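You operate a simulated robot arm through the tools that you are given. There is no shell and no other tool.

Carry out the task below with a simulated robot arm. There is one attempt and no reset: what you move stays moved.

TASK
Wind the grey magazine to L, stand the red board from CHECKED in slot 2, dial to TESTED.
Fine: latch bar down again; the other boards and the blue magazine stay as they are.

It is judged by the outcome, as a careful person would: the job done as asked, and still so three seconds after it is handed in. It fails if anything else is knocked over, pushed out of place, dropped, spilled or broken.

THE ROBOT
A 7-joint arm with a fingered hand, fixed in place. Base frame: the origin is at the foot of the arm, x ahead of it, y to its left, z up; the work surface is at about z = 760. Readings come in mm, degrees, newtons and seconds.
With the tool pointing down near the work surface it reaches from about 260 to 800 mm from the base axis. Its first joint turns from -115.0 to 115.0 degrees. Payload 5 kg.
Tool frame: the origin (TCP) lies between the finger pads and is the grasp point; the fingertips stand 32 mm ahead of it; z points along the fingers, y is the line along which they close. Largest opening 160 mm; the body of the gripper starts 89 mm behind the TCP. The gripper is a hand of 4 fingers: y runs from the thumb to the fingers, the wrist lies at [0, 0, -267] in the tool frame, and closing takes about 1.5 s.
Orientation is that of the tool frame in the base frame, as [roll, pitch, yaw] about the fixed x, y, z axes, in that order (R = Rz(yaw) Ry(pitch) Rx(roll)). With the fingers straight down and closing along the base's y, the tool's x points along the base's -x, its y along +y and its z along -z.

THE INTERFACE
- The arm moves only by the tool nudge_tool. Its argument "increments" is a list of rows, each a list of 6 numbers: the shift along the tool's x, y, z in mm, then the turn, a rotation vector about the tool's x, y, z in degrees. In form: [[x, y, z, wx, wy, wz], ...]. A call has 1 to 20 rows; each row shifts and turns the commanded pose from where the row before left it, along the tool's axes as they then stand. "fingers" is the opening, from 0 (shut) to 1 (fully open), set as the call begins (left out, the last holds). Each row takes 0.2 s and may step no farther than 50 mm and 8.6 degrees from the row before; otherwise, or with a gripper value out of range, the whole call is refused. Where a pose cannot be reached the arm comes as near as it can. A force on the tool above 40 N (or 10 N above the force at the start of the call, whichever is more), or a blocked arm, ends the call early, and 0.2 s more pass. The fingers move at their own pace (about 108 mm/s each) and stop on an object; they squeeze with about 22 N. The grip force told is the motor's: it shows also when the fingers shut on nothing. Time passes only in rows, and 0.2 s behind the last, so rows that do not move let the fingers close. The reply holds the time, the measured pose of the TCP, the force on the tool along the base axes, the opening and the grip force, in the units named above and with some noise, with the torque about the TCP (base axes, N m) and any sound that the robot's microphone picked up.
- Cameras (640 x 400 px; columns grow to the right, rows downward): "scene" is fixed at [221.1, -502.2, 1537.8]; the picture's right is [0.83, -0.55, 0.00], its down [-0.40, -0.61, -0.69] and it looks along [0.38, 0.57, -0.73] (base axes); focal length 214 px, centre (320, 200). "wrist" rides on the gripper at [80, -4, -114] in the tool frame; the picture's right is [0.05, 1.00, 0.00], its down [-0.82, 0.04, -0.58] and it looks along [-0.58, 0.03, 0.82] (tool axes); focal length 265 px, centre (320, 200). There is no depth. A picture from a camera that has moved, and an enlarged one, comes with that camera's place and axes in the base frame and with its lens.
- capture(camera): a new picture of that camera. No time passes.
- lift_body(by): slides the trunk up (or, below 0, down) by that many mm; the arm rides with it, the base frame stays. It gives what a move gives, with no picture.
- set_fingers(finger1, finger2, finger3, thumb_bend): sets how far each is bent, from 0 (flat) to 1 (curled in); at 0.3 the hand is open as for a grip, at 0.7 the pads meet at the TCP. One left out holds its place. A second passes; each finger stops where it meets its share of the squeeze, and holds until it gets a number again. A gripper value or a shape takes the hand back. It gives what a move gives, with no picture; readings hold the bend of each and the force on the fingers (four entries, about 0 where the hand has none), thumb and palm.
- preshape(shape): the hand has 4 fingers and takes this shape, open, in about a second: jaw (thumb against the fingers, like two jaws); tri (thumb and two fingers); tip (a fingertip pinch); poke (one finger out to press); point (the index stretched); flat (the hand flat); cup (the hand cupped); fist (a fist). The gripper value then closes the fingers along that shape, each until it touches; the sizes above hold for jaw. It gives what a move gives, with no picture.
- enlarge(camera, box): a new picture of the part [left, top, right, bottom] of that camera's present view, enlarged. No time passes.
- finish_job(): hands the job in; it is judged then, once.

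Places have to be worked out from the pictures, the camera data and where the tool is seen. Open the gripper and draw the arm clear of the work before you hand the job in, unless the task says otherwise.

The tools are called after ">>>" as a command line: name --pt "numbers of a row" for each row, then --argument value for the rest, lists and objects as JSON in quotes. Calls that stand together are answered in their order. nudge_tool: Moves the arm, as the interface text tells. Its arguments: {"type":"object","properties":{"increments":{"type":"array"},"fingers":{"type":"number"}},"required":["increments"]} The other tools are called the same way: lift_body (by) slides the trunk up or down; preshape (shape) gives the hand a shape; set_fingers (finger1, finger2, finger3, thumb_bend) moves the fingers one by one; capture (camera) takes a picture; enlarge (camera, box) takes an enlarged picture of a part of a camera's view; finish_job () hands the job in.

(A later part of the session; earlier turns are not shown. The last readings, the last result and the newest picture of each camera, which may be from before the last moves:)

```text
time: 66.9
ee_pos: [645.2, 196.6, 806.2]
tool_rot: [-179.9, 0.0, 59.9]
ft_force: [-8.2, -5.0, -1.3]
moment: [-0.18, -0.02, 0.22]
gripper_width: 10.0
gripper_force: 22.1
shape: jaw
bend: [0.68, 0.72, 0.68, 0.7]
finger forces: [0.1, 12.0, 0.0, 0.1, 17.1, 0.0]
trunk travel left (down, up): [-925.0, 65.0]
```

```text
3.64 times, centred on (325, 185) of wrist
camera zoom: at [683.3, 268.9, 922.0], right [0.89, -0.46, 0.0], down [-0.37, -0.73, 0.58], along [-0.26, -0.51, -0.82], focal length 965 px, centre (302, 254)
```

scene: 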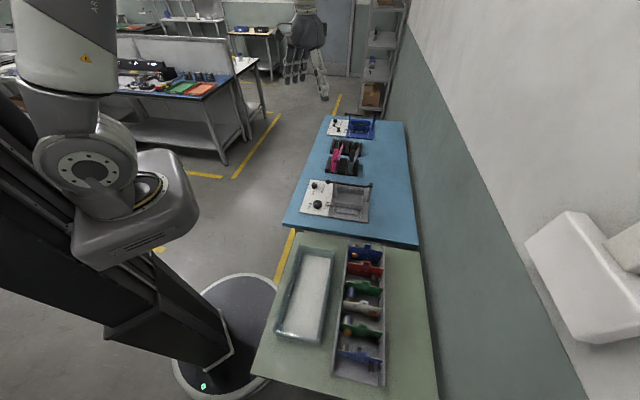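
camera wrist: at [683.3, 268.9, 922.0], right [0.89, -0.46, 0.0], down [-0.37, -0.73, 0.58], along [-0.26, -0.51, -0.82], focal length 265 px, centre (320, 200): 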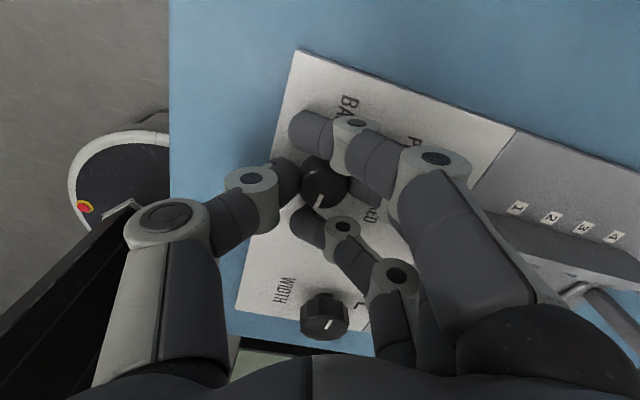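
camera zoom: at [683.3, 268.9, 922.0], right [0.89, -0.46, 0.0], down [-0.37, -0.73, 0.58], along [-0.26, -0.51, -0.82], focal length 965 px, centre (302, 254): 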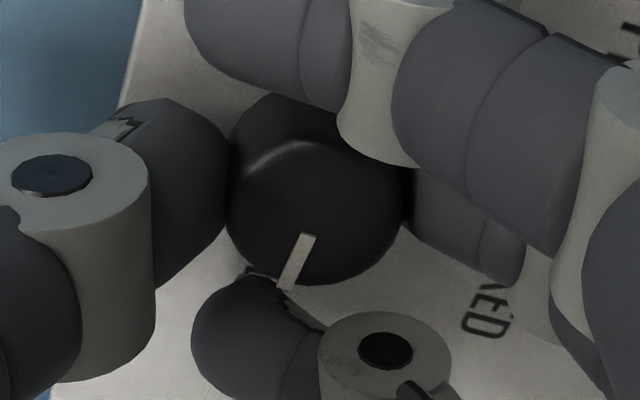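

The mark now points at about −136°, i.e. TESTED. I open, lift straight up and verify.

>>> nudge_tool --pt "0 0 0 0 0 0" --pt "0 0 0 0 0 0" --pt "0 0 0 0 0 0" --pt "0 0 -15 0 0 0" --pt "0 0 -35 0 0 0" --pt "0 0 -45 0 0 0" --pt "0 0 -45 0 0 0" --pt "0 0 -45 0 0 0" --pt "0 0 0 0 0 0" --fingers 0.4

>>> capture --camera "wrist"

>>> enlarge --camera "wrist" --box '[240, 30, 420, 190]'

>>> enlarge --camera "scene" --box '[295, 175, 375, 225]'

```text
time: 68.9
ee_pos: [644.1, 197.3, 989.1]
tool_rot: [180.0, 0.0, 60.1]
ft_force: [0.3, 0.5, -0.8]
moment: [-0.01, -0.01, 0.0]
gripper_width: 63.7
gripper_force: 0.1
shape: jaw
bend: [0.73, 0.73, 0.73, 0.7]
finger forces: [0.0, 0.0, 0.1, 0.0, 0.0, 0.0]
trunk travel left (down, up): [-925.0, 65.0]
```

```text
taken
camera wrist: at [682.6, 269.6, 1105.0], right [0.89, -0.46, 0.0], down [-0.37, -0.73, 0.58], along [-0.26, -0.51, -0.82], focal length 265 px, centre (320, 200)
```

wrist: 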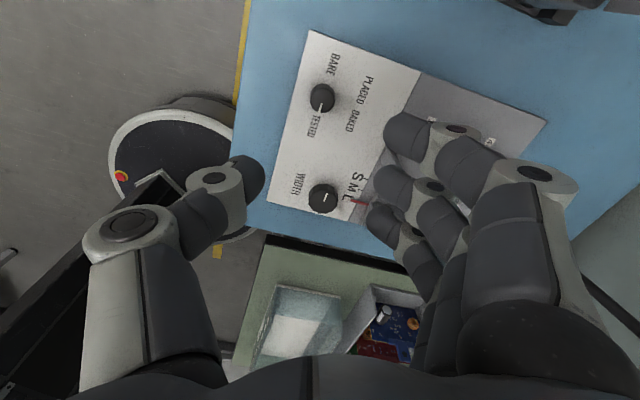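

```text
2.50 times, centred on (330, 110) of wrist
camera zoom: at [682.6, 269.6, 1105.0], right [0.89, -0.46, 0.0], down [-0.37, -0.73, 0.58], along [-0.26, -0.51, -0.82], focal length 664 px, centre (295, 425)
```

zoom: 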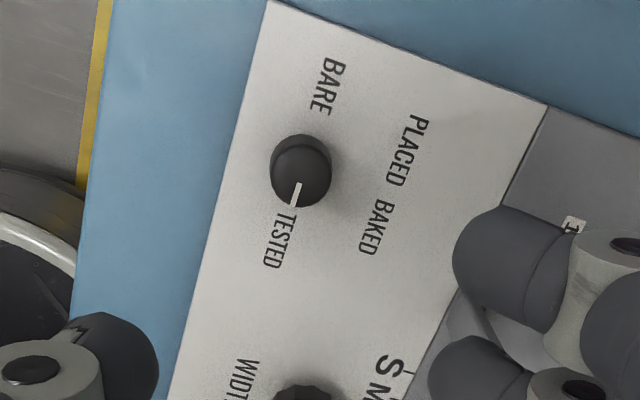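

```text
8.00 times, centred on (335, 200) of scene
camera zoom: at [221.1, -502.2, 1537.8], right [0.83, -0.55, 0.0], down [-0.4, -0.61, -0.69], along [0.38, 0.57, -0.73], focal length 1716 px, centre (200, 200)
```

zoom: 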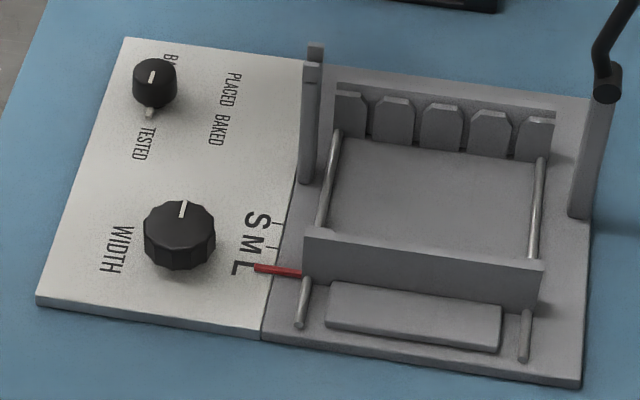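

The dial reads TESTED with its pointer on the label. Next the board: red tab is at about p 596, q 165, z ~871 (base ≈ (538, −304)). I turn to yaw 135 and travel above it.

>>> nudge_tool --pt "0 0 0 0 0 -7.5" --pt "0 0 0 0 0 -7.5" --pt "0 0 0 0 0 -7.5" --pt "0 0 0 0 0 -7.5" --pt "0 0 0 0 0 -7.5" --pt "0 0 0 0 0 -7.5" --pt "0 0 0 0 0 -7.5" --pt "0 0 0 0 0 -7.5" --pt "0 0 0 0 0 -7.5" --pt "0 0 0 0 0 -7.5" --pt "0 0 0 0 0 0"

>>> nudge_tool --pt "-25.4 -39.1 0 0 0 0" --pt "-25.4 -39.1 0 0 0 0" --pt "-25.4 -39.1 0 0 0 0" --pt "-25.4 -39.1 0 0 0 0" --pt "-25.4 -39.1 0 0 0 0" --pt "-25.4 -39.1 0 0 0 0" --pt "-25.4 -39.1 0 0 0 0" --pt "-25.4 -39.1 0 0 0 0" --pt "-25.4 -39.1 0 0 0 0" --pt "-25.4 -39.1 0 0 0 0" --pt "-25.4 -39.1 0 0 0 0" --pt "0 0 0 0 0 0"

>>> capture --camera "wrist"

>>> enlarge --camera "wrist" --box '[230, 90, 410, 250]'

```text
time: 71.3
ee_pos: [647.6, 196.8, 991.3]
tool_rot: [180.0, 0.0, 135.1]
ft_force: [0.2, 0.6, 0.6]
moment: [0.01, 0.02, 0.03]
gripper_width: 63.5
gripper_force: 0.0
shape: jaw
bend: [0.73, 0.73, 0.73, 0.7]
finger forces: [0.0, 0.1, 0.1, 0.0, 0.0, 0.1]
trunk travel left (down, up): [-925.0, 65.0]
```

```text
time: 73.9
ee_pos: [535.9, -300.7, 994.5]
tool_rot: [180.0, 0.0, 135.0]
ft_force: [-0.7, 0.0, 0.0]
moment: [-0.03, 0.02, 0.0]
gripper_width: 63.5
gripper_force: 0.0
shape: jaw
bend: [0.73, 0.73, 0.73, 0.7]
finger forces: [0.1, 0.0, 0.0, 0.0, 0.1, 0.0]
trunk travel left (down, up): [-925.0, 65.0]
```

```text
taken
camera wrist: at [476.9, -247.4, 1109.8], right [0.67, 0.74, 0.0], down [0.61, -0.55, 0.58], along [0.43, -0.39, -0.82], focal length 265 px, centre (320, 200)
```

wrist: 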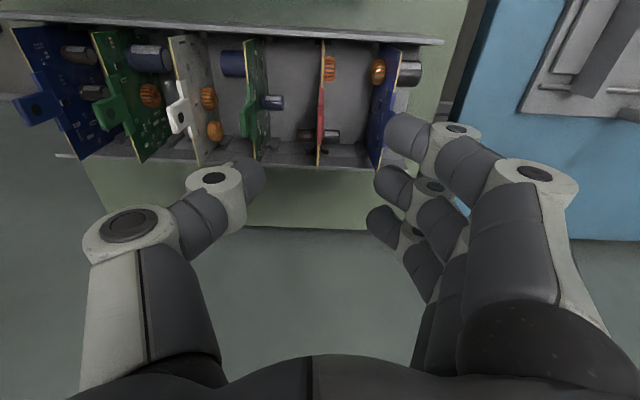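

```text
2.50 times, centred on (320, 170) of wrist
camera zoom: at [476.9, -247.4, 1109.8], right [0.67, 0.74, 0.0], down [0.61, -0.55, 0.58], along [0.43, -0.39, -0.82], focal length 664 px, centre (320, 275)
```

zoom: 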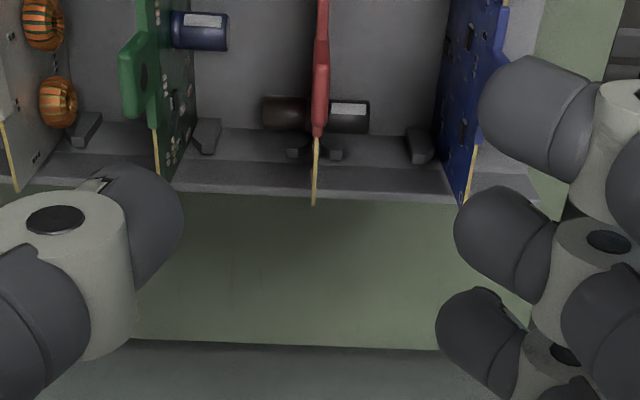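

The red board's plane is at q ≈ 166.5, tab centre p ≈ 595. I shift slightly, narrow the opening to 50 mm and descend partway to check clearances to the neighbouring tabs.

>>> nudge_tool --pt "-2.5 0 20 0 0 0" --pt "0 0 25 0 0 0" --pt "0 0 20 0 0 0" --pt "0 0 0 0 0 0" --pt "0 0 0 0 0 0" --fingers 0.3

>>> capture --camera "wrist"

>>> enlarge --camera "scene" --box '[320, 220, 420, 300]'

```text
time: 75.1
ee_pos: [541.1, -305.9, 927.8]
tool_rot: [-179.9, 0.0, 135.0]
ft_force: [0.1, 0.6, 0.4]
moment: [0.01, 0.0, 0.03]
gripper_width: 48.7
gripper_force: 0.1
shape: jaw
bend: [0.73, 0.73, 0.73, 0.7]
finger forces: [0.0, 0.0, 0.0, 0.0, 0.0, 0.1]
trunk travel left (down, up): [-925.0, 65.0]
```

```text
taken
camera wrist: at [481.4, -251.7, 1043.7], right [0.67, 0.74, 0.0], down [0.61, -0.55, 0.58], along [0.43, -0.39, -0.82], focal length 265 px, centre (320, 200)
```

wrist: 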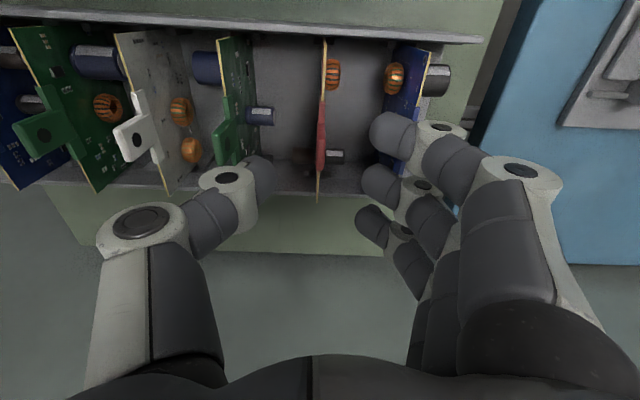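

```text
5.00 times, centred on (370, 260) of scene
camera zoom: at [221.1, -502.2, 1537.8], right [0.83, -0.55, 0.0], down [-0.4, -0.61, -0.69], along [0.38, 0.57, -0.73], focal length 1072 px, centre (70, -100)
```

zoom: 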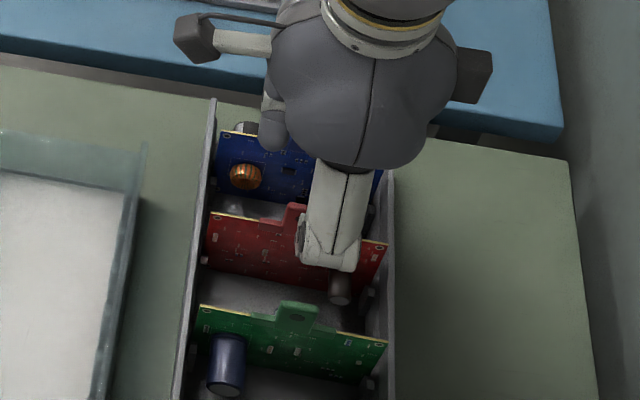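

Clearances look fine. I correct p by −3.5 mm and descend to TCP z ≈ 893, then look before closing.

>>> nudge_tool --pt "3.5 0 0 0 0 0" --pt "0 0 15 0 0 0" --pt "0 0 12 0 0 0" --pt "0 0 8 0 0 0" --pt "0 0 0 0 0 0"

>>> capture --camera "wrist"

>>> enlarge --camera "wrist" --box '[240, 100, 400, 240]'

>>> enlarge --camera "scene" --box '[330, 240, 410, 300]'

```text
time: 76.3
ee_pos: [537.4, -303.8, 892.8]
tool_rot: [180.0, 0.0, 134.9]
ft_force: [0.2, -0.6, -0.2]
moment: [0.0, -0.01, -0.03]
gripper_width: 48.1
gripper_force: 0.1
shape: jaw
bend: [0.73, 0.73, 0.73, 0.7]
finger forces: [0.0, 0.1, 0.0, 0.0, 0.1, 0.0]
trunk travel left (down, up): [-925.0, 65.0]
```

```text
taken
camera wrist: at [478.6, -249.7, 1007.5], right [0.67, 0.74, 0.0], down [0.61, -0.55, 0.58], along [0.43, -0.39, -0.82], focal length 265 px, centre (320, 200)
```

wrist: 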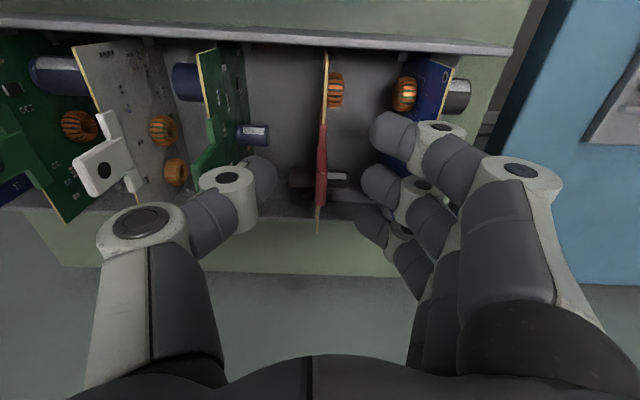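

```text
2.86 times, centred on (320, 170) of wrist
camera zoom: at [478.6, -249.7, 1007.5], right [0.67, 0.74, 0.0], down [0.61, -0.55, 0.58], along [0.43, -0.39, -0.82], focal length 758 px, centre (320, 286)
```

zoom: 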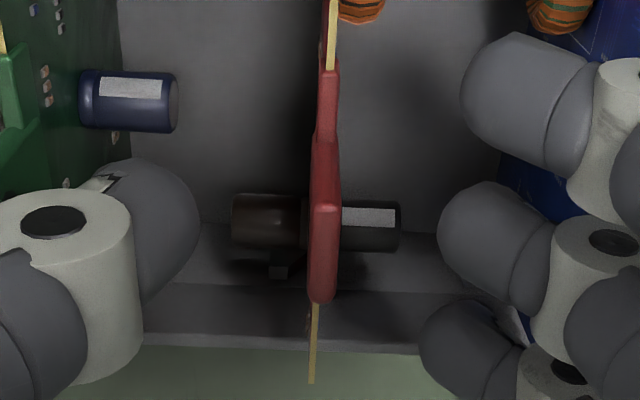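

```text
6.67 times, centred on (370, 270) of scene
camera zoom: at [221.1, -502.2, 1537.8], right [0.83, -0.55, 0.0], down [-0.4, -0.61, -0.69], along [0.38, 0.57, -0.73], focal length 1430 px, centre (-13, -267)
```

zoom: 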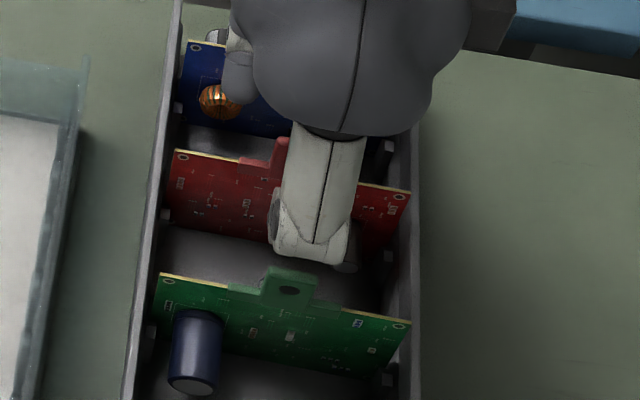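

Tab (z up to 884) sits centred between thumb and finger 2. I shift 3 mm for better centring and close gently.

>>> nudge_tool --pt "3 0.5 0 0 0 0" --pt "0 0 0 0 0 0"

>>> nudge_tool --pt "0 0 0 0 0 0" --pt "0 0 0 0 0 0" --pt "0 0 0 0 0 0" --pt "0 0 0 0 0 0" --pt "0 0 0 0 0 0" --pt "0 0 0 0 0 0" --fingers 0

>>> capture --camera "wrist"

>>> enlarge --camera "wrist" --box '[240, 100, 400, 240]'

```text
time: 76.9
ee_pos: [536.3, -301.1, 891.8]
tool_rot: [180.0, 0.0, 135.0]
ft_force: [0.3, -1.0, 0.0]
moment: [0.03, -0.01, 0.01]
gripper_width: 48.2
gripper_force: 0.1
shape: jaw
bend: [0.73, 0.73, 0.73, 0.7]
finger forces: [0.0, 0.0, 0.1, 0.1, 0.0, 0.0]
trunk travel left (down, up): [-925.0, 65.0]
```

```text
time: 78.3
ee_pos: [536.8, -301.4, 891.9]
tool_rot: [179.9, 0.0, 135.0]
ft_force: [0.6, 0.4, -0.7]
moment: [0.05, -0.06, -0.04]
gripper_width: 0.0
gripper_force: 22.2
shape: jaw
bend: [0.68, 0.69, 0.68, 0.7]
finger forces: [0.0, 13.7, 0.0, 0.1, 13.2, 0.1]
trunk travel left (down, up): [-925.0, 65.0]
```

```text
taken
camera wrist: at [477.3, -247.5, 1006.9], right [0.67, 0.74, 0.0], down [0.61, -0.55, 0.58], along [0.43, -0.39, -0.82], focal length 265 px, centre (320, 200)
```

wrist: 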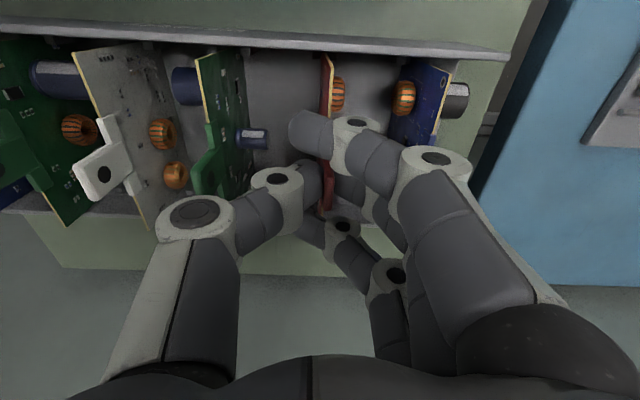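

```text
2.86 times, centred on (320, 170) of wrist
camera zoom: at [477.3, -247.5, 1006.9], right [0.67, 0.74, 0.0], down [0.61, -0.55, 0.58], along [0.43, -0.39, -0.82], focal length 758 px, centre (320, 286)
```

zoom: 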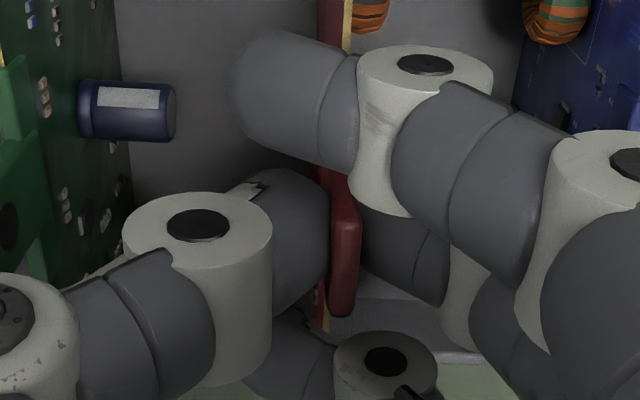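

Tab pinched at about 13 N on both sides, with the other fingers passing beside the tab. I lift slowly straight up and check the forces.

>>> nudge_tool --pt "0 0 -5 0 0 0" --pt "0 0 -8 0 0 0" --pt "0 0 -12 0 0 0" --pt "0 0 0 0 0 0"

>>> capture --camera "wrist"

>>> enlarge --camera "scene" --box '[320, 220, 420, 300]'

```text
time: 79.3
ee_pos: [536.6, -302.8, 916.9]
tool_rot: [-180.0, -0.1, 135.0]
ft_force: [0.1, 1.1, -0.6]
moment: [0.09, -0.04, 0.0]
gripper_width: 0.0
gripper_force: 21.9
shape: jaw
bend: [0.68, 0.69, 0.68, 0.7]
finger forces: [0.0, 13.9, 0.0, 0.1, 13.1, 0.0]
trunk travel left (down, up): [-925.0, 65.0]
```

```text
taken
camera wrist: at [477.5, -248.9, 1031.8], right [0.67, 0.74, 0.0], down [0.61, -0.55, 0.58], along [0.43, -0.39, -0.82], focal length 265 px, centre (320, 200)
```

wrist: 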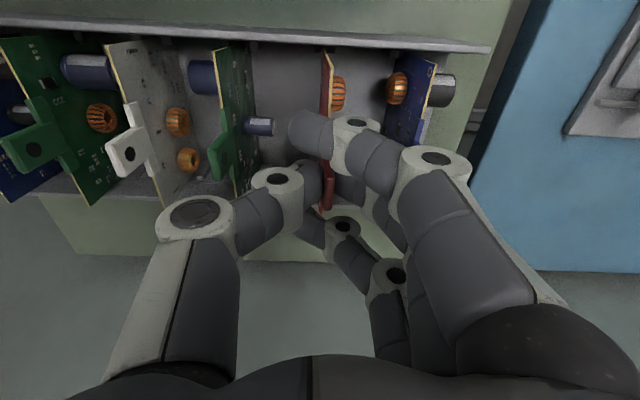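

```text
5.00 times, centred on (370, 260) of scene
camera zoom: at [221.1, -502.2, 1537.8], right [0.83, -0.55, 0.0], down [-0.4, -0.61, -0.69], along [0.38, 0.57, -0.73], focal length 1072 px, centre (70, -100)
```

zoom: 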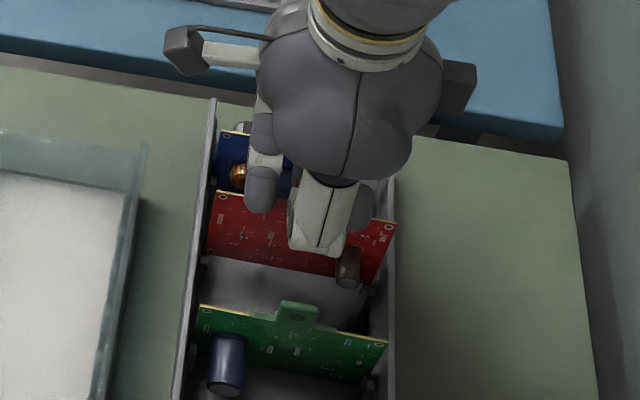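

The board is coming up freely. I lift it fully clear of the tray and its neighbours.

>>> nudge_tool --pt "0 0 -20 0 0 0" --pt "0 0 -25 0 0 0" --pt "0 0 -25 0 0 0" --pt "0 0 -25 0 0 0" --pt "0 0 -25 0 0 0" --pt "0 0 -25 0 0 0" --pt "0 0 -20 0 0 0" --pt "0 0 0 0 0 0"

>>> capture --camera "wrist"

>>> enlarge --camera "scene" --box '[310, 190, 430, 290]'

```text
time: 81.1
ee_pos: [539.0, -301.5, 1082.4]
tool_rot: [180.0, -0.1, 135.1]
ft_force: [0.0, -0.2, -1.2]
moment: [0.02, -0.01, 0.02]
gripper_width: 0.3
gripper_force: 21.9
shape: jaw
bend: [0.68, 0.67, 0.68, 0.71]
finger forces: [0.0, 12.1, 0.0, 0.0, 11.9, 0.0]
trunk travel left (down, up): [-925.0, 65.0]
```

```text
taken
camera wrist: at [480.8, -248.3, 1198.4], right [0.67, 0.74, 0.0], down [0.61, -0.55, 0.58], along [0.43, -0.39, -0.82], focal length 265 px, centre (320, 200)
```

wrist: 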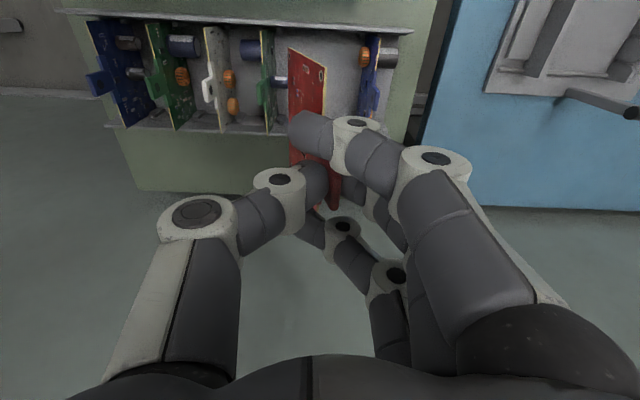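

```text
4.00 times, centred on (370, 240) of scene
camera zoom: at [221.1, -502.2, 1537.8], right [0.83, -0.55, 0.0], down [-0.4, -0.61, -0.69], along [0.38, 0.57, -0.73], focal length 858 px, centre (120, 40)
```

zoom: 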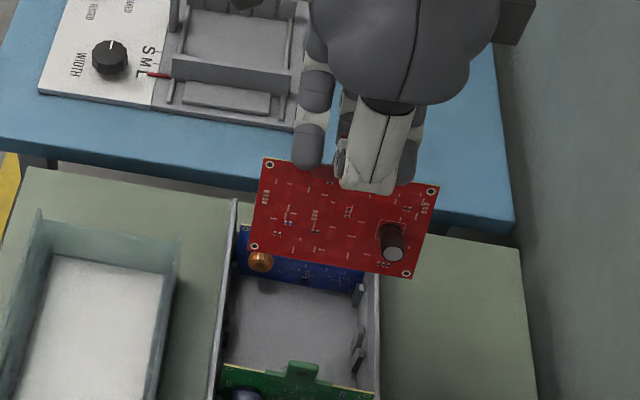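

The board is out, but it seems to have swung about 15–20° (bottom toward the thumb side). I look closer.

>>> enlarge --camera "wrist" --box '[240, 30, 400, 230]'

>>> enlarge --camera "scene" --box '[360, 205, 440, 265]'

```text
2.00 times, centred on (320, 130) of wrist
camera zoom: at [480.8, -248.3, 1198.4], right [0.67, 0.74, 0.0], down [0.61, -0.55, 0.58], along [0.43, -0.39, -0.82], focal length 531 px, centre (320, 340)
```

zoom: 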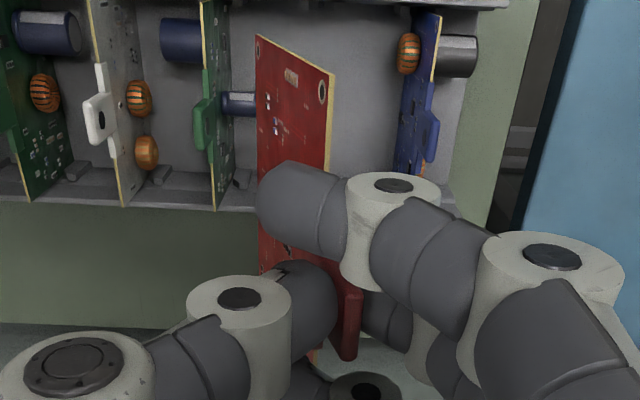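

```text
6.67 times, centred on (400, 235) of scene
camera zoom: at [221.1, -502.2, 1537.8], right [0.83, -0.55, 0.0], down [-0.4, -0.61, -0.69], along [0.38, 0.57, -0.73], focal length 1430 px, centre (-213, -33)
```

zoom: 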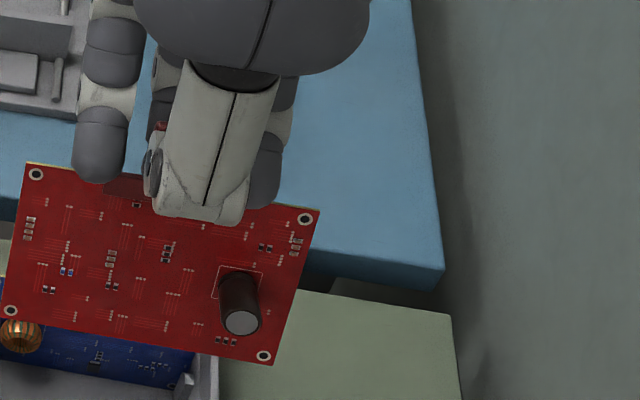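

The board hangs tilted about 15–20° about its width axis, since its centre of mass is off to the finger side. I test whether tilting the tool about its x axis brings the board upright (i.e. whether friction holds it).

>>> nudge_tool --pt "0 0 0 -4 0 0" --pt "0 0 0 -4 0 0" --pt "0 0 0 -4 0 0" --pt "0 0 0 -3 0 0" --pt "0 0 0 0 0 0"

>>> enlarge --camera "wrist" --box '[160, 30, 480, 230]'

>>> enlarge --camera "scene" --box '[310, 190, 430, 290]'

```text
time: 82.3
ee_pos: [537.8, -301.8, 1081.7]
tool_rot: [165.0, 0.0, 135.0]
ft_force: [-0.4, 0.3, -1.7]
moment: [0.0, 0.0, 0.02]
gripper_width: 0.0
gripper_force: 21.9
shape: jaw
bend: [0.68, 0.67, 0.68, 0.71]
finger forces: [0.0, 12.2, 0.0, 0.1, 12.1, 0.0]
trunk travel left (down, up): [-925.0, 65.0]
```

```text
2.00 times, centred on (320, 130) of wrist
camera zoom: at [457.8, -268.6, 1192.1], right [0.65, 0.72, 0.26], down [0.5, -0.65, 0.57], along [0.58, -0.24, -0.78], focal length 531 px, centre (320, 340)
```

zoom: 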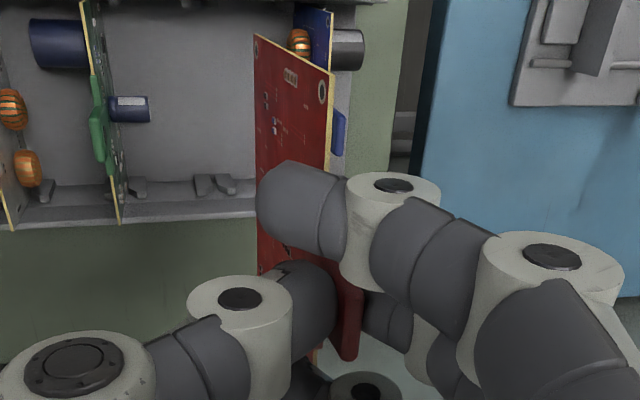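

```text
4.00 times, centred on (370, 240) of scene
camera zoom: at [221.1, -502.2, 1537.8], right [0.83, -0.55, 0.0], down [-0.4, -0.61, -0.69], along [0.38, 0.57, -0.73], focal length 858 px, centre (120, 40)
```

zoom: 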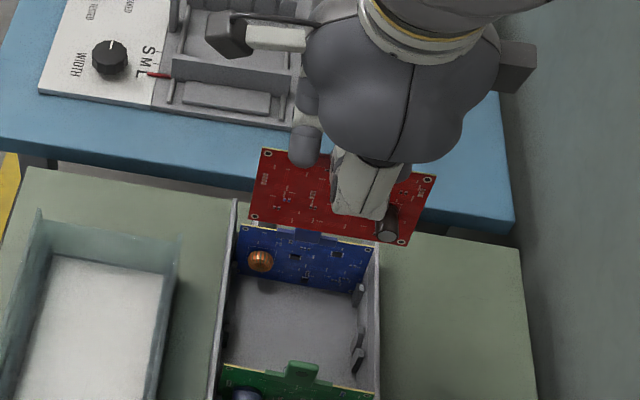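

The board moves rigidly with the hand, so tilt compensation works; about 6° more looks needed. I add that and re-check.

>>> nudge_tool --pt "0 0 0 -3 0 0" --pt "0 0 0 -3 0 0" --pt "0 0 0 0 0 0"

>>> enlarge --camera "scene" --box '[360, 205, 440, 265]'

>>> enlarge --camera "wrist" --box '[270, 30, 370, 110]'

```text
time: 83.1
ee_pos: [537.2, -302.3, 1081.8]
tool_rot: [158.9, 0.0, 135.0]
ft_force: [-0.1, 1.0, -0.4]
moment: [0.02, 0.01, 0.01]
gripper_width: 0.2
gripper_force: 22.2
shape: jaw
bend: [0.68, 0.67, 0.68, 0.71]
finger forces: [0.0, 12.1, 0.0, 0.1, 12.2, 0.0]
trunk travel left (down, up): [-925.0, 65.0]
```

```text
6.67 times, centred on (400, 235) of scene
camera zoom: at [221.1, -502.2, 1537.8], right [0.83, -0.55, 0.0], down [-0.4, -0.61, -0.69], along [0.38, 0.57, -0.73], focal length 1430 px, centre (-213, -33)
```

zoom: 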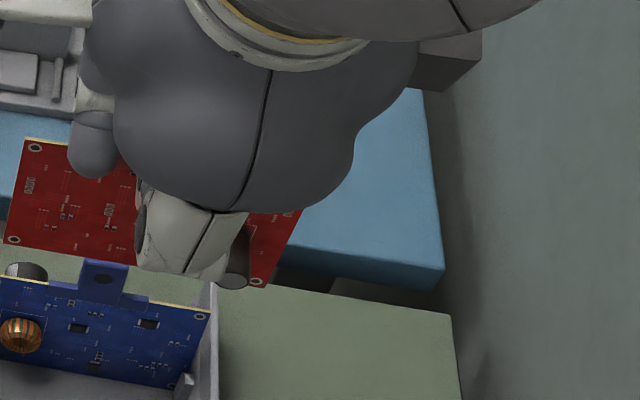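

```text
5.00 times, centred on (320, 70) of wrist
camera zoom: at [450.0, -276.8, 1187.5], right [0.62, 0.7, 0.36], down [0.46, -0.7, 0.55], along [0.63, -0.18, -0.75], focal length 1327 px, centre (320, 850)
```

zoom: 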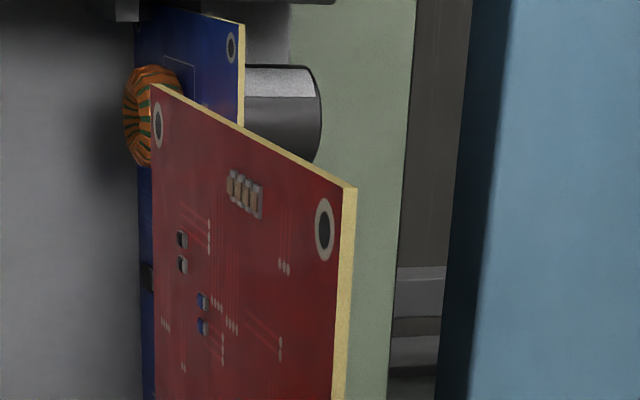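

The visible face and corner positions give a board tilt of ~19.3° relative to the tool, so I trim the tilt by 1.7° back, then carry the board toward the magazine at this height (bottom ~956).

>>> nudge_tool --pt "0 0 0 1.7 0 0" --pt "10 16.8 5.9 0 0 0" --pt "19.6 33.4 11.8 0 0 0" --pt "19.6 33.4 11.8 0 0 0" --pt "19.6 33.4 11.8 0 0 0" --pt "19.6 33.4 11.8 0 0 0" --pt "19.6 33.4 11.8 0 0 0" --pt "10 16.8 5.9 0 0 0" --pt "0 0 0 0 0 0"

>>> enlarge --camera "scene" --box '[300, 140, 440, 240]'

```text
time: 85.1
ee_pos: [605.4, -67.3, 1079.8]
tool_rot: [160.7, 0.0, 134.9]
ft_force: [-0.7, 0.2, -0.7]
moment: [-0.01, 0.06, 0.01]
gripper_width: 0.0
gripper_force: 22.0
shape: jaw
bend: [0.68, 0.67, 0.68, 0.71]
finger forces: [0.0, 12.1, 0.0, 0.1, 12.3, 0.0]
trunk travel left (down, up): [-925.0, 65.0]
```

```text
4.00 times, centred on (370, 190) of scene
camera zoom: at [221.1, -502.2, 1537.8], right [0.83, -0.55, 0.0], down [-0.4, -0.61, -0.69], along [0.38, 0.57, -0.73], focal length 858 px, centre (120, 240)
```

zoom: 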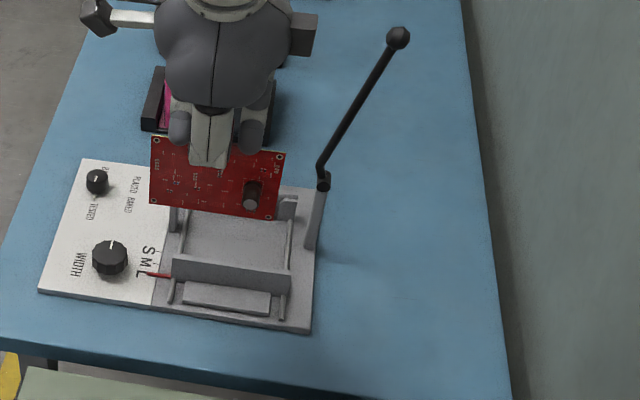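

Carried safely. Now I rotate 90° about the vertical (keeping the tilt) so the board's plane faces across the magazine's slots.

>>> nudge_tool --pt "0 0 0 0 -2.48 7.08" --pt "0 0 0 0 -2.48 7.08" --pt "0 0 0 0 -2.48 7.08" --pt "0 0 0 0 -2.48 7.08" --pt "0 0 0 0 -2.48 7.08" --pt "0 0 0 0 -2.48 7.08" --pt "0 0 0 0 -2.48 7.08" --pt "0 0 0 0 -2.48 7.08" --pt "0 0 0 0 -2.48 7.08" --pt "0 0 0 0 -2.48 7.08" --pt "0 0 0 0 -2.48 7.08" --pt "0 0 0 0 -2.48 7.08" --pt "0 0 0 0 0 0"

>>> capture --camera "wrist"

>>> enlarge --camera "scene" --box '[300, 140, 440, 240]'

```text
time: 87.9
ee_pos: [604.0, -67.3, 1080.7]
tool_rot: [160.7, 0.1, 44.8]
ft_force: [0.7, 0.4, -0.3]
moment: [0.05, 0.0, 0.0]
gripper_width: 0.0
gripper_force: 22.2
shape: jaw
bend: [0.68, 0.67, 0.68, 0.71]
finger forces: [0.1, 12.1, 0.1, 0.0, 12.2, 0.0]
trunk travel left (down, up): [-925.0, 65.0]
```

```text
taken
camera wrist: at [632.5, 18.2, 1188.2], right [0.7, -0.63, 0.33], down [-0.69, -0.47, 0.56], along [-0.2, -0.62, -0.76], focal length 265 px, centre (320, 200)
```

wrist: 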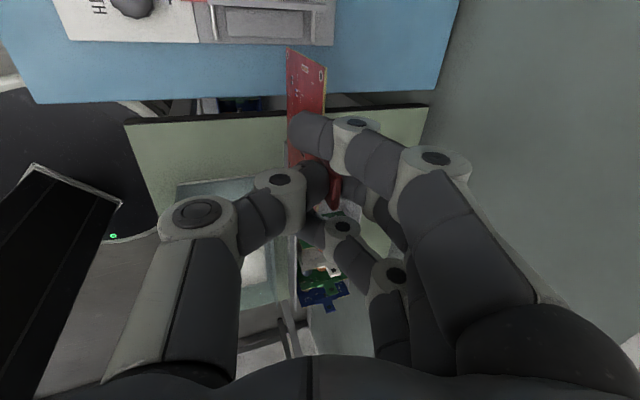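

```text
4.00 times, centred on (370, 190) of scene
camera zoom: at [221.1, -502.2, 1537.8], right [0.83, -0.55, 0.0], down [-0.4, -0.61, -0.69], along [0.38, 0.57, -0.73], focal length 858 px, centre (120, 240)
```

zoom: 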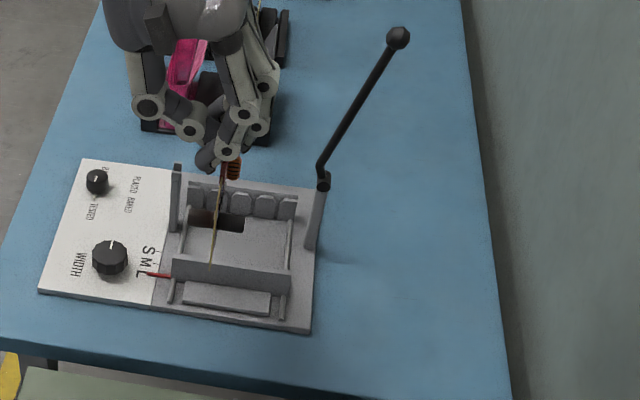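

The scene camera now sees the board edge-on; I zoom in to check that it is upright.

>>> enlarge --camera "scene" --box '[335, 170, 375, 210]'

>>> enlarge --camera "wrist" --box '[240, 0, 400, 110]'

```text
10.00 times, centred on (355, 190) of scene
camera zoom: at [221.1, -502.2, 1537.8], right [0.83, -0.55, 0.0], down [-0.4, -0.61, -0.69], along [0.38, 0.57, -0.73], focal length 2145 px, centre (-30, 300)
```

zoom: 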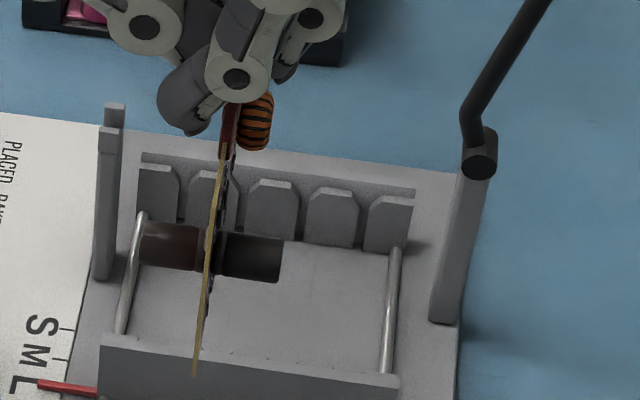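

```text
3.64 times, centred on (320, 55) of wrist
camera zoom: at [632.5, 18.2, 1188.2], right [0.7, -0.63, 0.33], down [-0.69, -0.47, 0.56], along [-0.2, -0.62, -0.76], focal length 965 px, centre (320, 727)
```

zoom: 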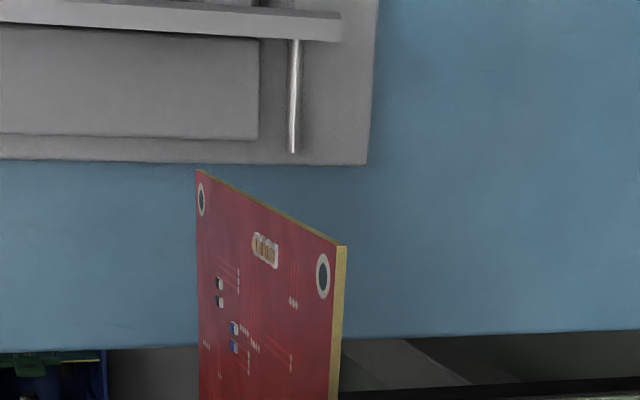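

The board is upright within about a degree. I move it over the magazine (board centre q ≈ 530, plane near p ≈ 490) still high up.

>>> nudge_tool --pt "38.7 0.3 0.1 0 0 0" --pt "38.7 0.3 0.1 0 0 0" --pt "38.7 0.3 0.1 0 0 0" --pt "38.7 0.3 0.1 0 0 0" --pt "0 0 0 0 0 0"

>>> nudge_tool --pt "0 -8 22.6 0 0 0" --pt "0 -8 22.6 0 0 0" --pt "0 -8 22.6 0 0 0" --pt "0 -7.5 21.6 0 0 0" --pt "0 0 0 0 0 0"

>>> capture --camera "wrist"

>>> enlarge --camera "wrist" --box '[240, 0, 400, 110]'

>>> enlarge --camera "scene" --box '[330, 160, 380, 210]'

```text
time: 89.1
ee_pos: [715.9, 39.7, 1081.7]
tool_rot: [160.8, 0.0, 44.8]
ft_force: [0.5, -0.4, -1.1]
moment: [0.03, 0.0, -0.03]
gripper_width: 0.0
gripper_force: 22.2
shape: jaw
bend: [0.68, 0.67, 0.68, 0.71]
finger forces: [0.0, 12.2, 0.0, 0.0, 12.2, 0.0]
trunk travel left (down, up): [-925.0, 65.0]
```

```text
time: 90.3
ee_pos: [714.7, 41.2, 988.1]
tool_rot: [160.7, 0.0, 45.0]
ft_force: [0.7, -0.1, -0.7]
moment: [-0.02, 0.01, 0.01]
gripper_width: 0.1
gripper_force: 21.8
shape: jaw
bend: [0.68, 0.67, 0.68, 0.71]
finger forces: [0.0, 12.2, 0.0, 0.0, 12.2, 0.0]
trunk travel left (down, up): [-925.0, 65.0]
```

```text
taken
camera wrist: at [742.1, 127.0, 1095.0], right [0.7, -0.63, 0.33], down [-0.68, -0.47, 0.56], along [-0.2, -0.62, -0.76], focal length 265 px, centre (320, 200)
```

wrist: 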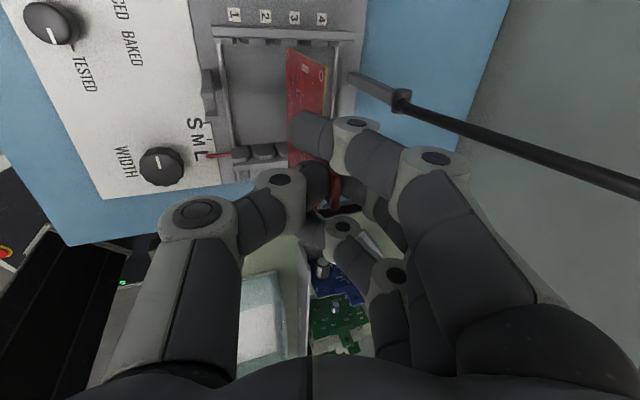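

```text
3.64 times, centred on (320, 55) of wrist
camera zoom: at [742.1, 127.0, 1095.0], right [0.7, -0.63, 0.33], down [-0.68, -0.47, 0.56], along [-0.2, -0.62, -0.76], focal length 965 px, centre (320, 727)
```

zoom: 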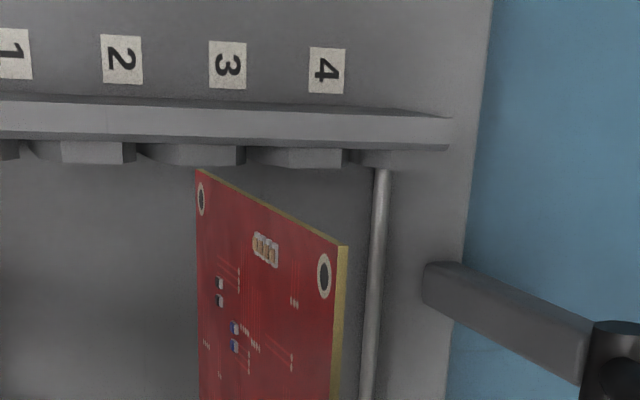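

```text
8.00 times, centred on (355, 185) of scene
camera zoom: at [221.1, -502.2, 1537.8], right [0.83, -0.55, 0.0], down [-0.4, -0.61, -0.69], along [0.38, 0.57, -0.73], focal length 1716 px, centre (40, 320)
```

zoom: 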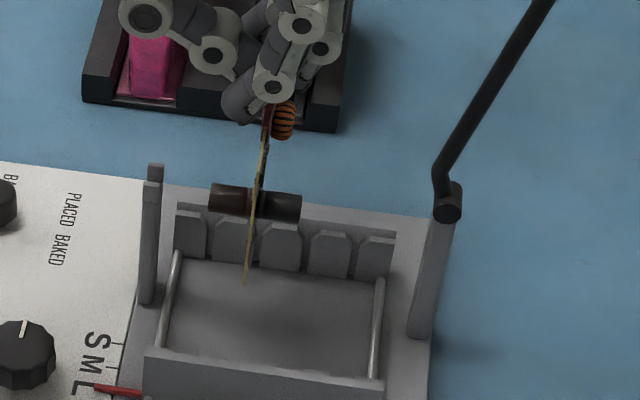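

Labels give slot 2 at p ≈ 490.1 and the board's plane is at p ≈ 490–491, upright. I lower until the board bottom is just above the walls (~830) to compare both ends with the slots directly.

>>> nudge_tool --pt "1 -5.3 15.1 0 0 0" --pt "1 -5.3 15.1 0 0 0" --pt "0 0 0 0 0 0"

>>> enlarge --camera "wrist" --box '[240, 0, 400, 110]'

>>> enlarge --camera "scene" --box '[335, 175, 375, 215]'

```text
time: 91.1
ee_pos: [716.8, 44.4, 955.4]
tool_rot: [160.6, -0.1, 44.9]
ft_force: [-0.8, 0.1, -1.0]
moment: [0.02, 0.0, 0.03]
gripper_width: 0.0
gripper_force: 22.1
shape: jaw
bend: [0.68, 0.67, 0.68, 0.71]
finger forces: [0.1, 12.3, 0.0, 0.1, 12.3, 0.0]
trunk travel left (down, up): [-925.0, 65.0]
```

```text
3.64 times, centred on (320, 55) of wrist
camera zoom: at [745.3, 129.9, 1062.7], right [0.7, -0.63, 0.33], down [-0.68, -0.47, 0.56], along [-0.2, -0.62, -0.76], focal length 965 px, centre (320, 727)
```

zoom: 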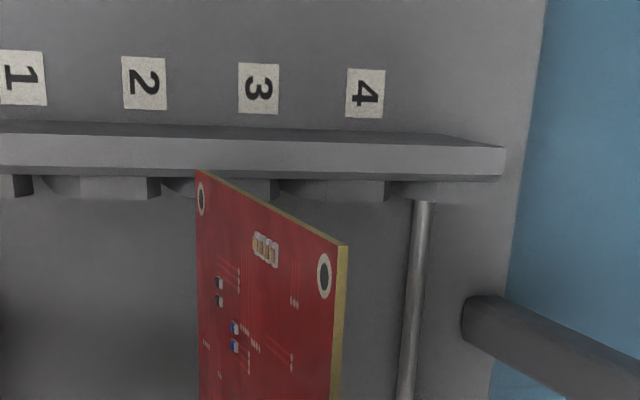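

```text
10.00 times, centred on (355, 195) of scene
camera zoom: at [221.1, -502.2, 1537.8], right [0.83, -0.55, 0.0], down [-0.4, -0.61, -0.69], along [0.38, 0.57, -0.73], focal length 2145 px, centre (-30, 250)
```

zoom: 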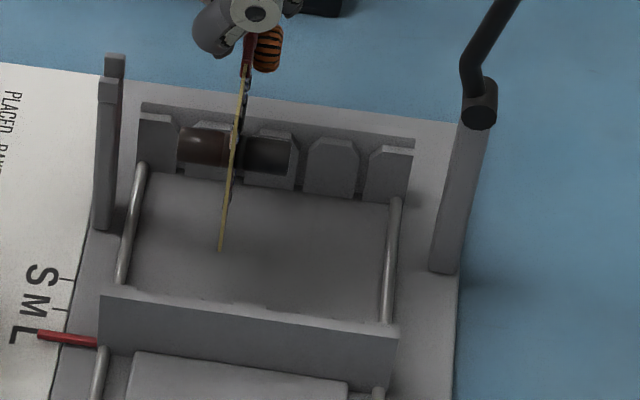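

The board's +q end appears ~2 mm too far toward the fixed wall. I zoom more on both ends for a precise comparison.

>>> enlarge --camera "scene" --box '[350, 192, 370, 212]'

>>> enlarge --camera "wrist" --box '[270, 25, 330, 65]'

```text
16.00 times, centred on (360, 202) of scene
camera zoom: at [221.1, -502.2, 1537.8], right [0.83, -0.55, 0.0], down [-0.4, -0.61, -0.69], along [0.38, 0.57, -0.73], focal length 3432 px, centre (-320, 168)
```

zoom: 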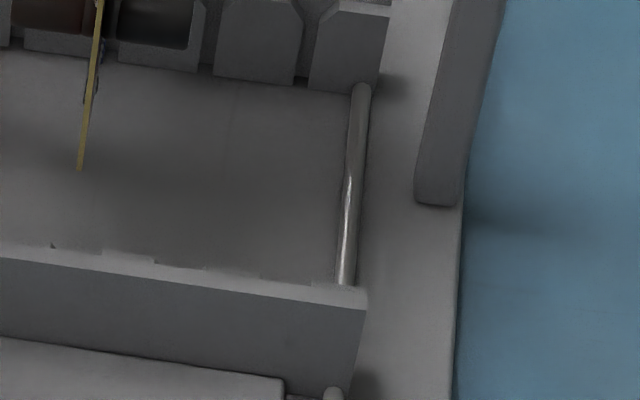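

```text
10.00 times, centred on (300, 45) of wrist
camera zoom: at [745.3, 129.9, 1062.7], right [0.7, -0.63, 0.33], down [-0.68, -0.47, 0.56], along [-0.2, -0.62, -0.76], focal length 2654 px, centre (520, 1750)
```

zoom: 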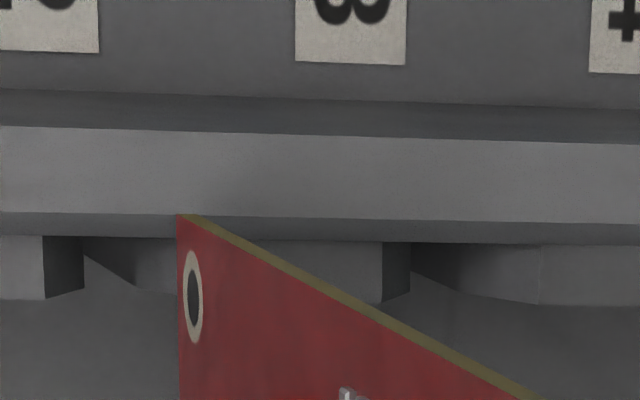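

Board bottom is at p ≈ 490.4 (slot 2 ≈ 489.5–490); it must go ~3.8 mm toward −q. I shift and lower 10 mm more, then compare again at near-equal height.

>>> nudge_tool --pt "-3.8 -0.6 -0.2 0 0 0" --pt "0 -1.7 4.7 0 0 0" --pt "0 -1.7 4.7 0 0 0" --pt "0 0 0 0 0 0"

>>> enlarge --camera "wrist" --box '[270, 25, 330, 65]'

>>> enlarge --camera "scene" --box '[340, 192, 360, 212]'

```text
time: 92.1
ee_pos: [713.5, 40.3, 943.8]
tool_rot: [160.7, 0.0, 44.9]
ft_force: [-0.5, 0.0, 0.4]
moment: [0.0, -0.01, -0.05]
gripper_width: 0.1
gripper_force: 22.1
shape: jaw
bend: [0.68, 0.67, 0.68, 0.71]
finger forces: [0.1, 12.2, 0.0, 0.1, 12.3, 0.0]
trunk travel left (down, up): [-925.0, 65.0]
```

```text
10.00 times, centred on (300, 45) of wrist
camera zoom: at [740.8, 126.7, 1051.3], right [0.7, -0.63, 0.33], down [-0.68, -0.47, 0.56], along [-0.2, -0.62, -0.76], focal length 2654 px, centre (520, 1750)
```

zoom: 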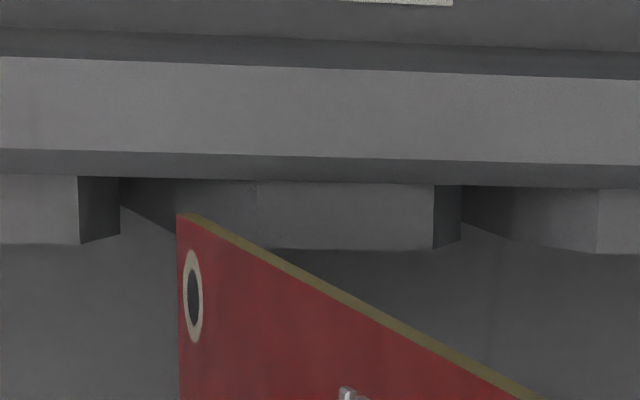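

```text
16.00 times, centred on (350, 202) of scene
camera zoom: at [221.1, -502.2, 1537.8], right [0.83, -0.55, 0.0], down [-0.4, -0.61, -0.69], along [0.38, 0.57, -0.73], focal length 3432 px, centre (-160, 168)
```

zoom: 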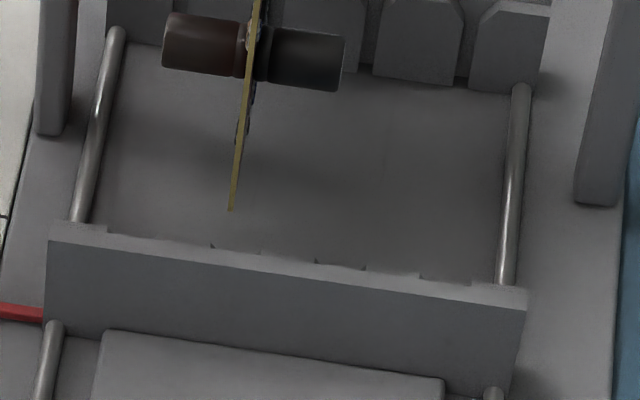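

Now the board's +q end is ~1.7 mm inside the fixed slot's bottom and centred on slot 2. I zoom to the moving wall end to check the other side.

>>> enlarge --camera "scene" --box '[349, 201, 361, 211]'

>>> capture --camera "wrist"

```text
16.00 times, centred on (355, 206) of scene
camera zoom: at [221.1, -502.2, 1537.8], right [0.83, -0.55, 0.0], down [-0.4, -0.61, -0.69], along [0.38, 0.57, -0.73], focal length 3432 px, centre (-240, 104)
```

zoom: 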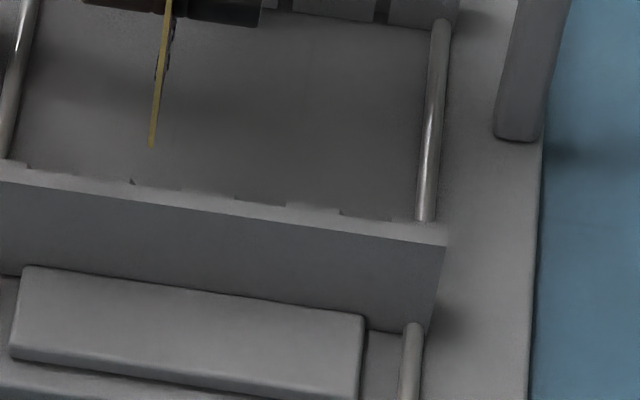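

```text
taken
camera wrist: at [740.8, 126.7, 1051.3], right [0.7, -0.63, 0.33], down [-0.68, -0.47, 0.56], along [-0.2, -0.62, -0.76], focal length 265 px, centre (320, 200)
```

wrist: 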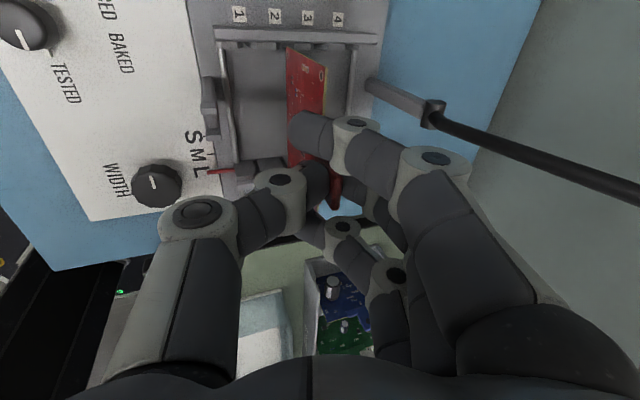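

Both ends look to be inside the slot bottoms. I lower slowly by 15 mm watching for contact.

>>> nudge_tool --pt "0 -1.0 2.8 0 0 0" --pt "0 -1.0 2.8 0 0 0" --pt "0 -1.0 2.8 0 0 0" --pt "0 -1.0 2.8 0 0 0" --pt "0 -1.0 2.8 0 0 0" --pt "0 0 0 0 0 0"

>>> enlarge --camera "wrist" --box '[270, 10, 330, 50]'

>>> enlarge --camera "scene" --box '[340, 190, 360, 210]'

```text
time: 93.5
ee_pos: [712.7, 39.3, 928.8]
tool_rot: [160.7, 0.0, 45.0]
ft_force: [0.3, 0.5, -0.1]
moment: [-0.01, 0.02, -0.01]
gripper_width: 0.0
gripper_force: 22.1
shape: jaw
bend: [0.68, 0.67, 0.68, 0.71]
finger forces: [0.0, 12.2, 0.0, 0.0, 12.2, 0.0]
trunk travel left (down, up): [-925.0, 65.0]
```

```text
10.00 times, centred on (300, 30) of wrist
camera zoom: at [741.3, 126.0, 1036.5], right [0.7, -0.63, 0.33], down [-0.68, -0.47, 0.56], along [-0.2, -0.62, -0.76], focal length 2654 px, centre (520, 1900)
```

zoom: 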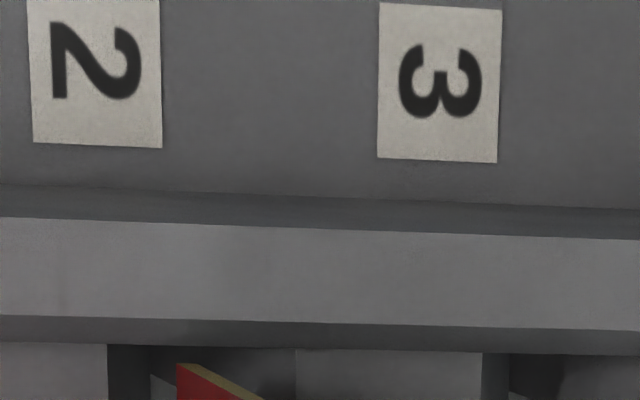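

```text
16.00 times, centred on (350, 200) of scene
camera zoom: at [221.1, -502.2, 1537.8], right [0.83, -0.55, 0.0], down [-0.4, -0.61, -0.69], along [0.38, 0.57, -0.73], focal length 3432 px, centre (-160, 200)
```

zoom: 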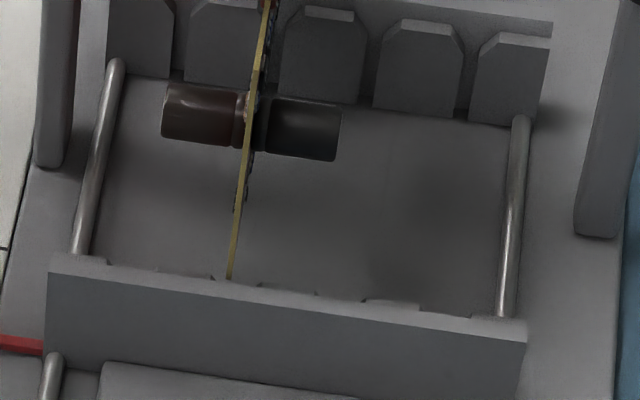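

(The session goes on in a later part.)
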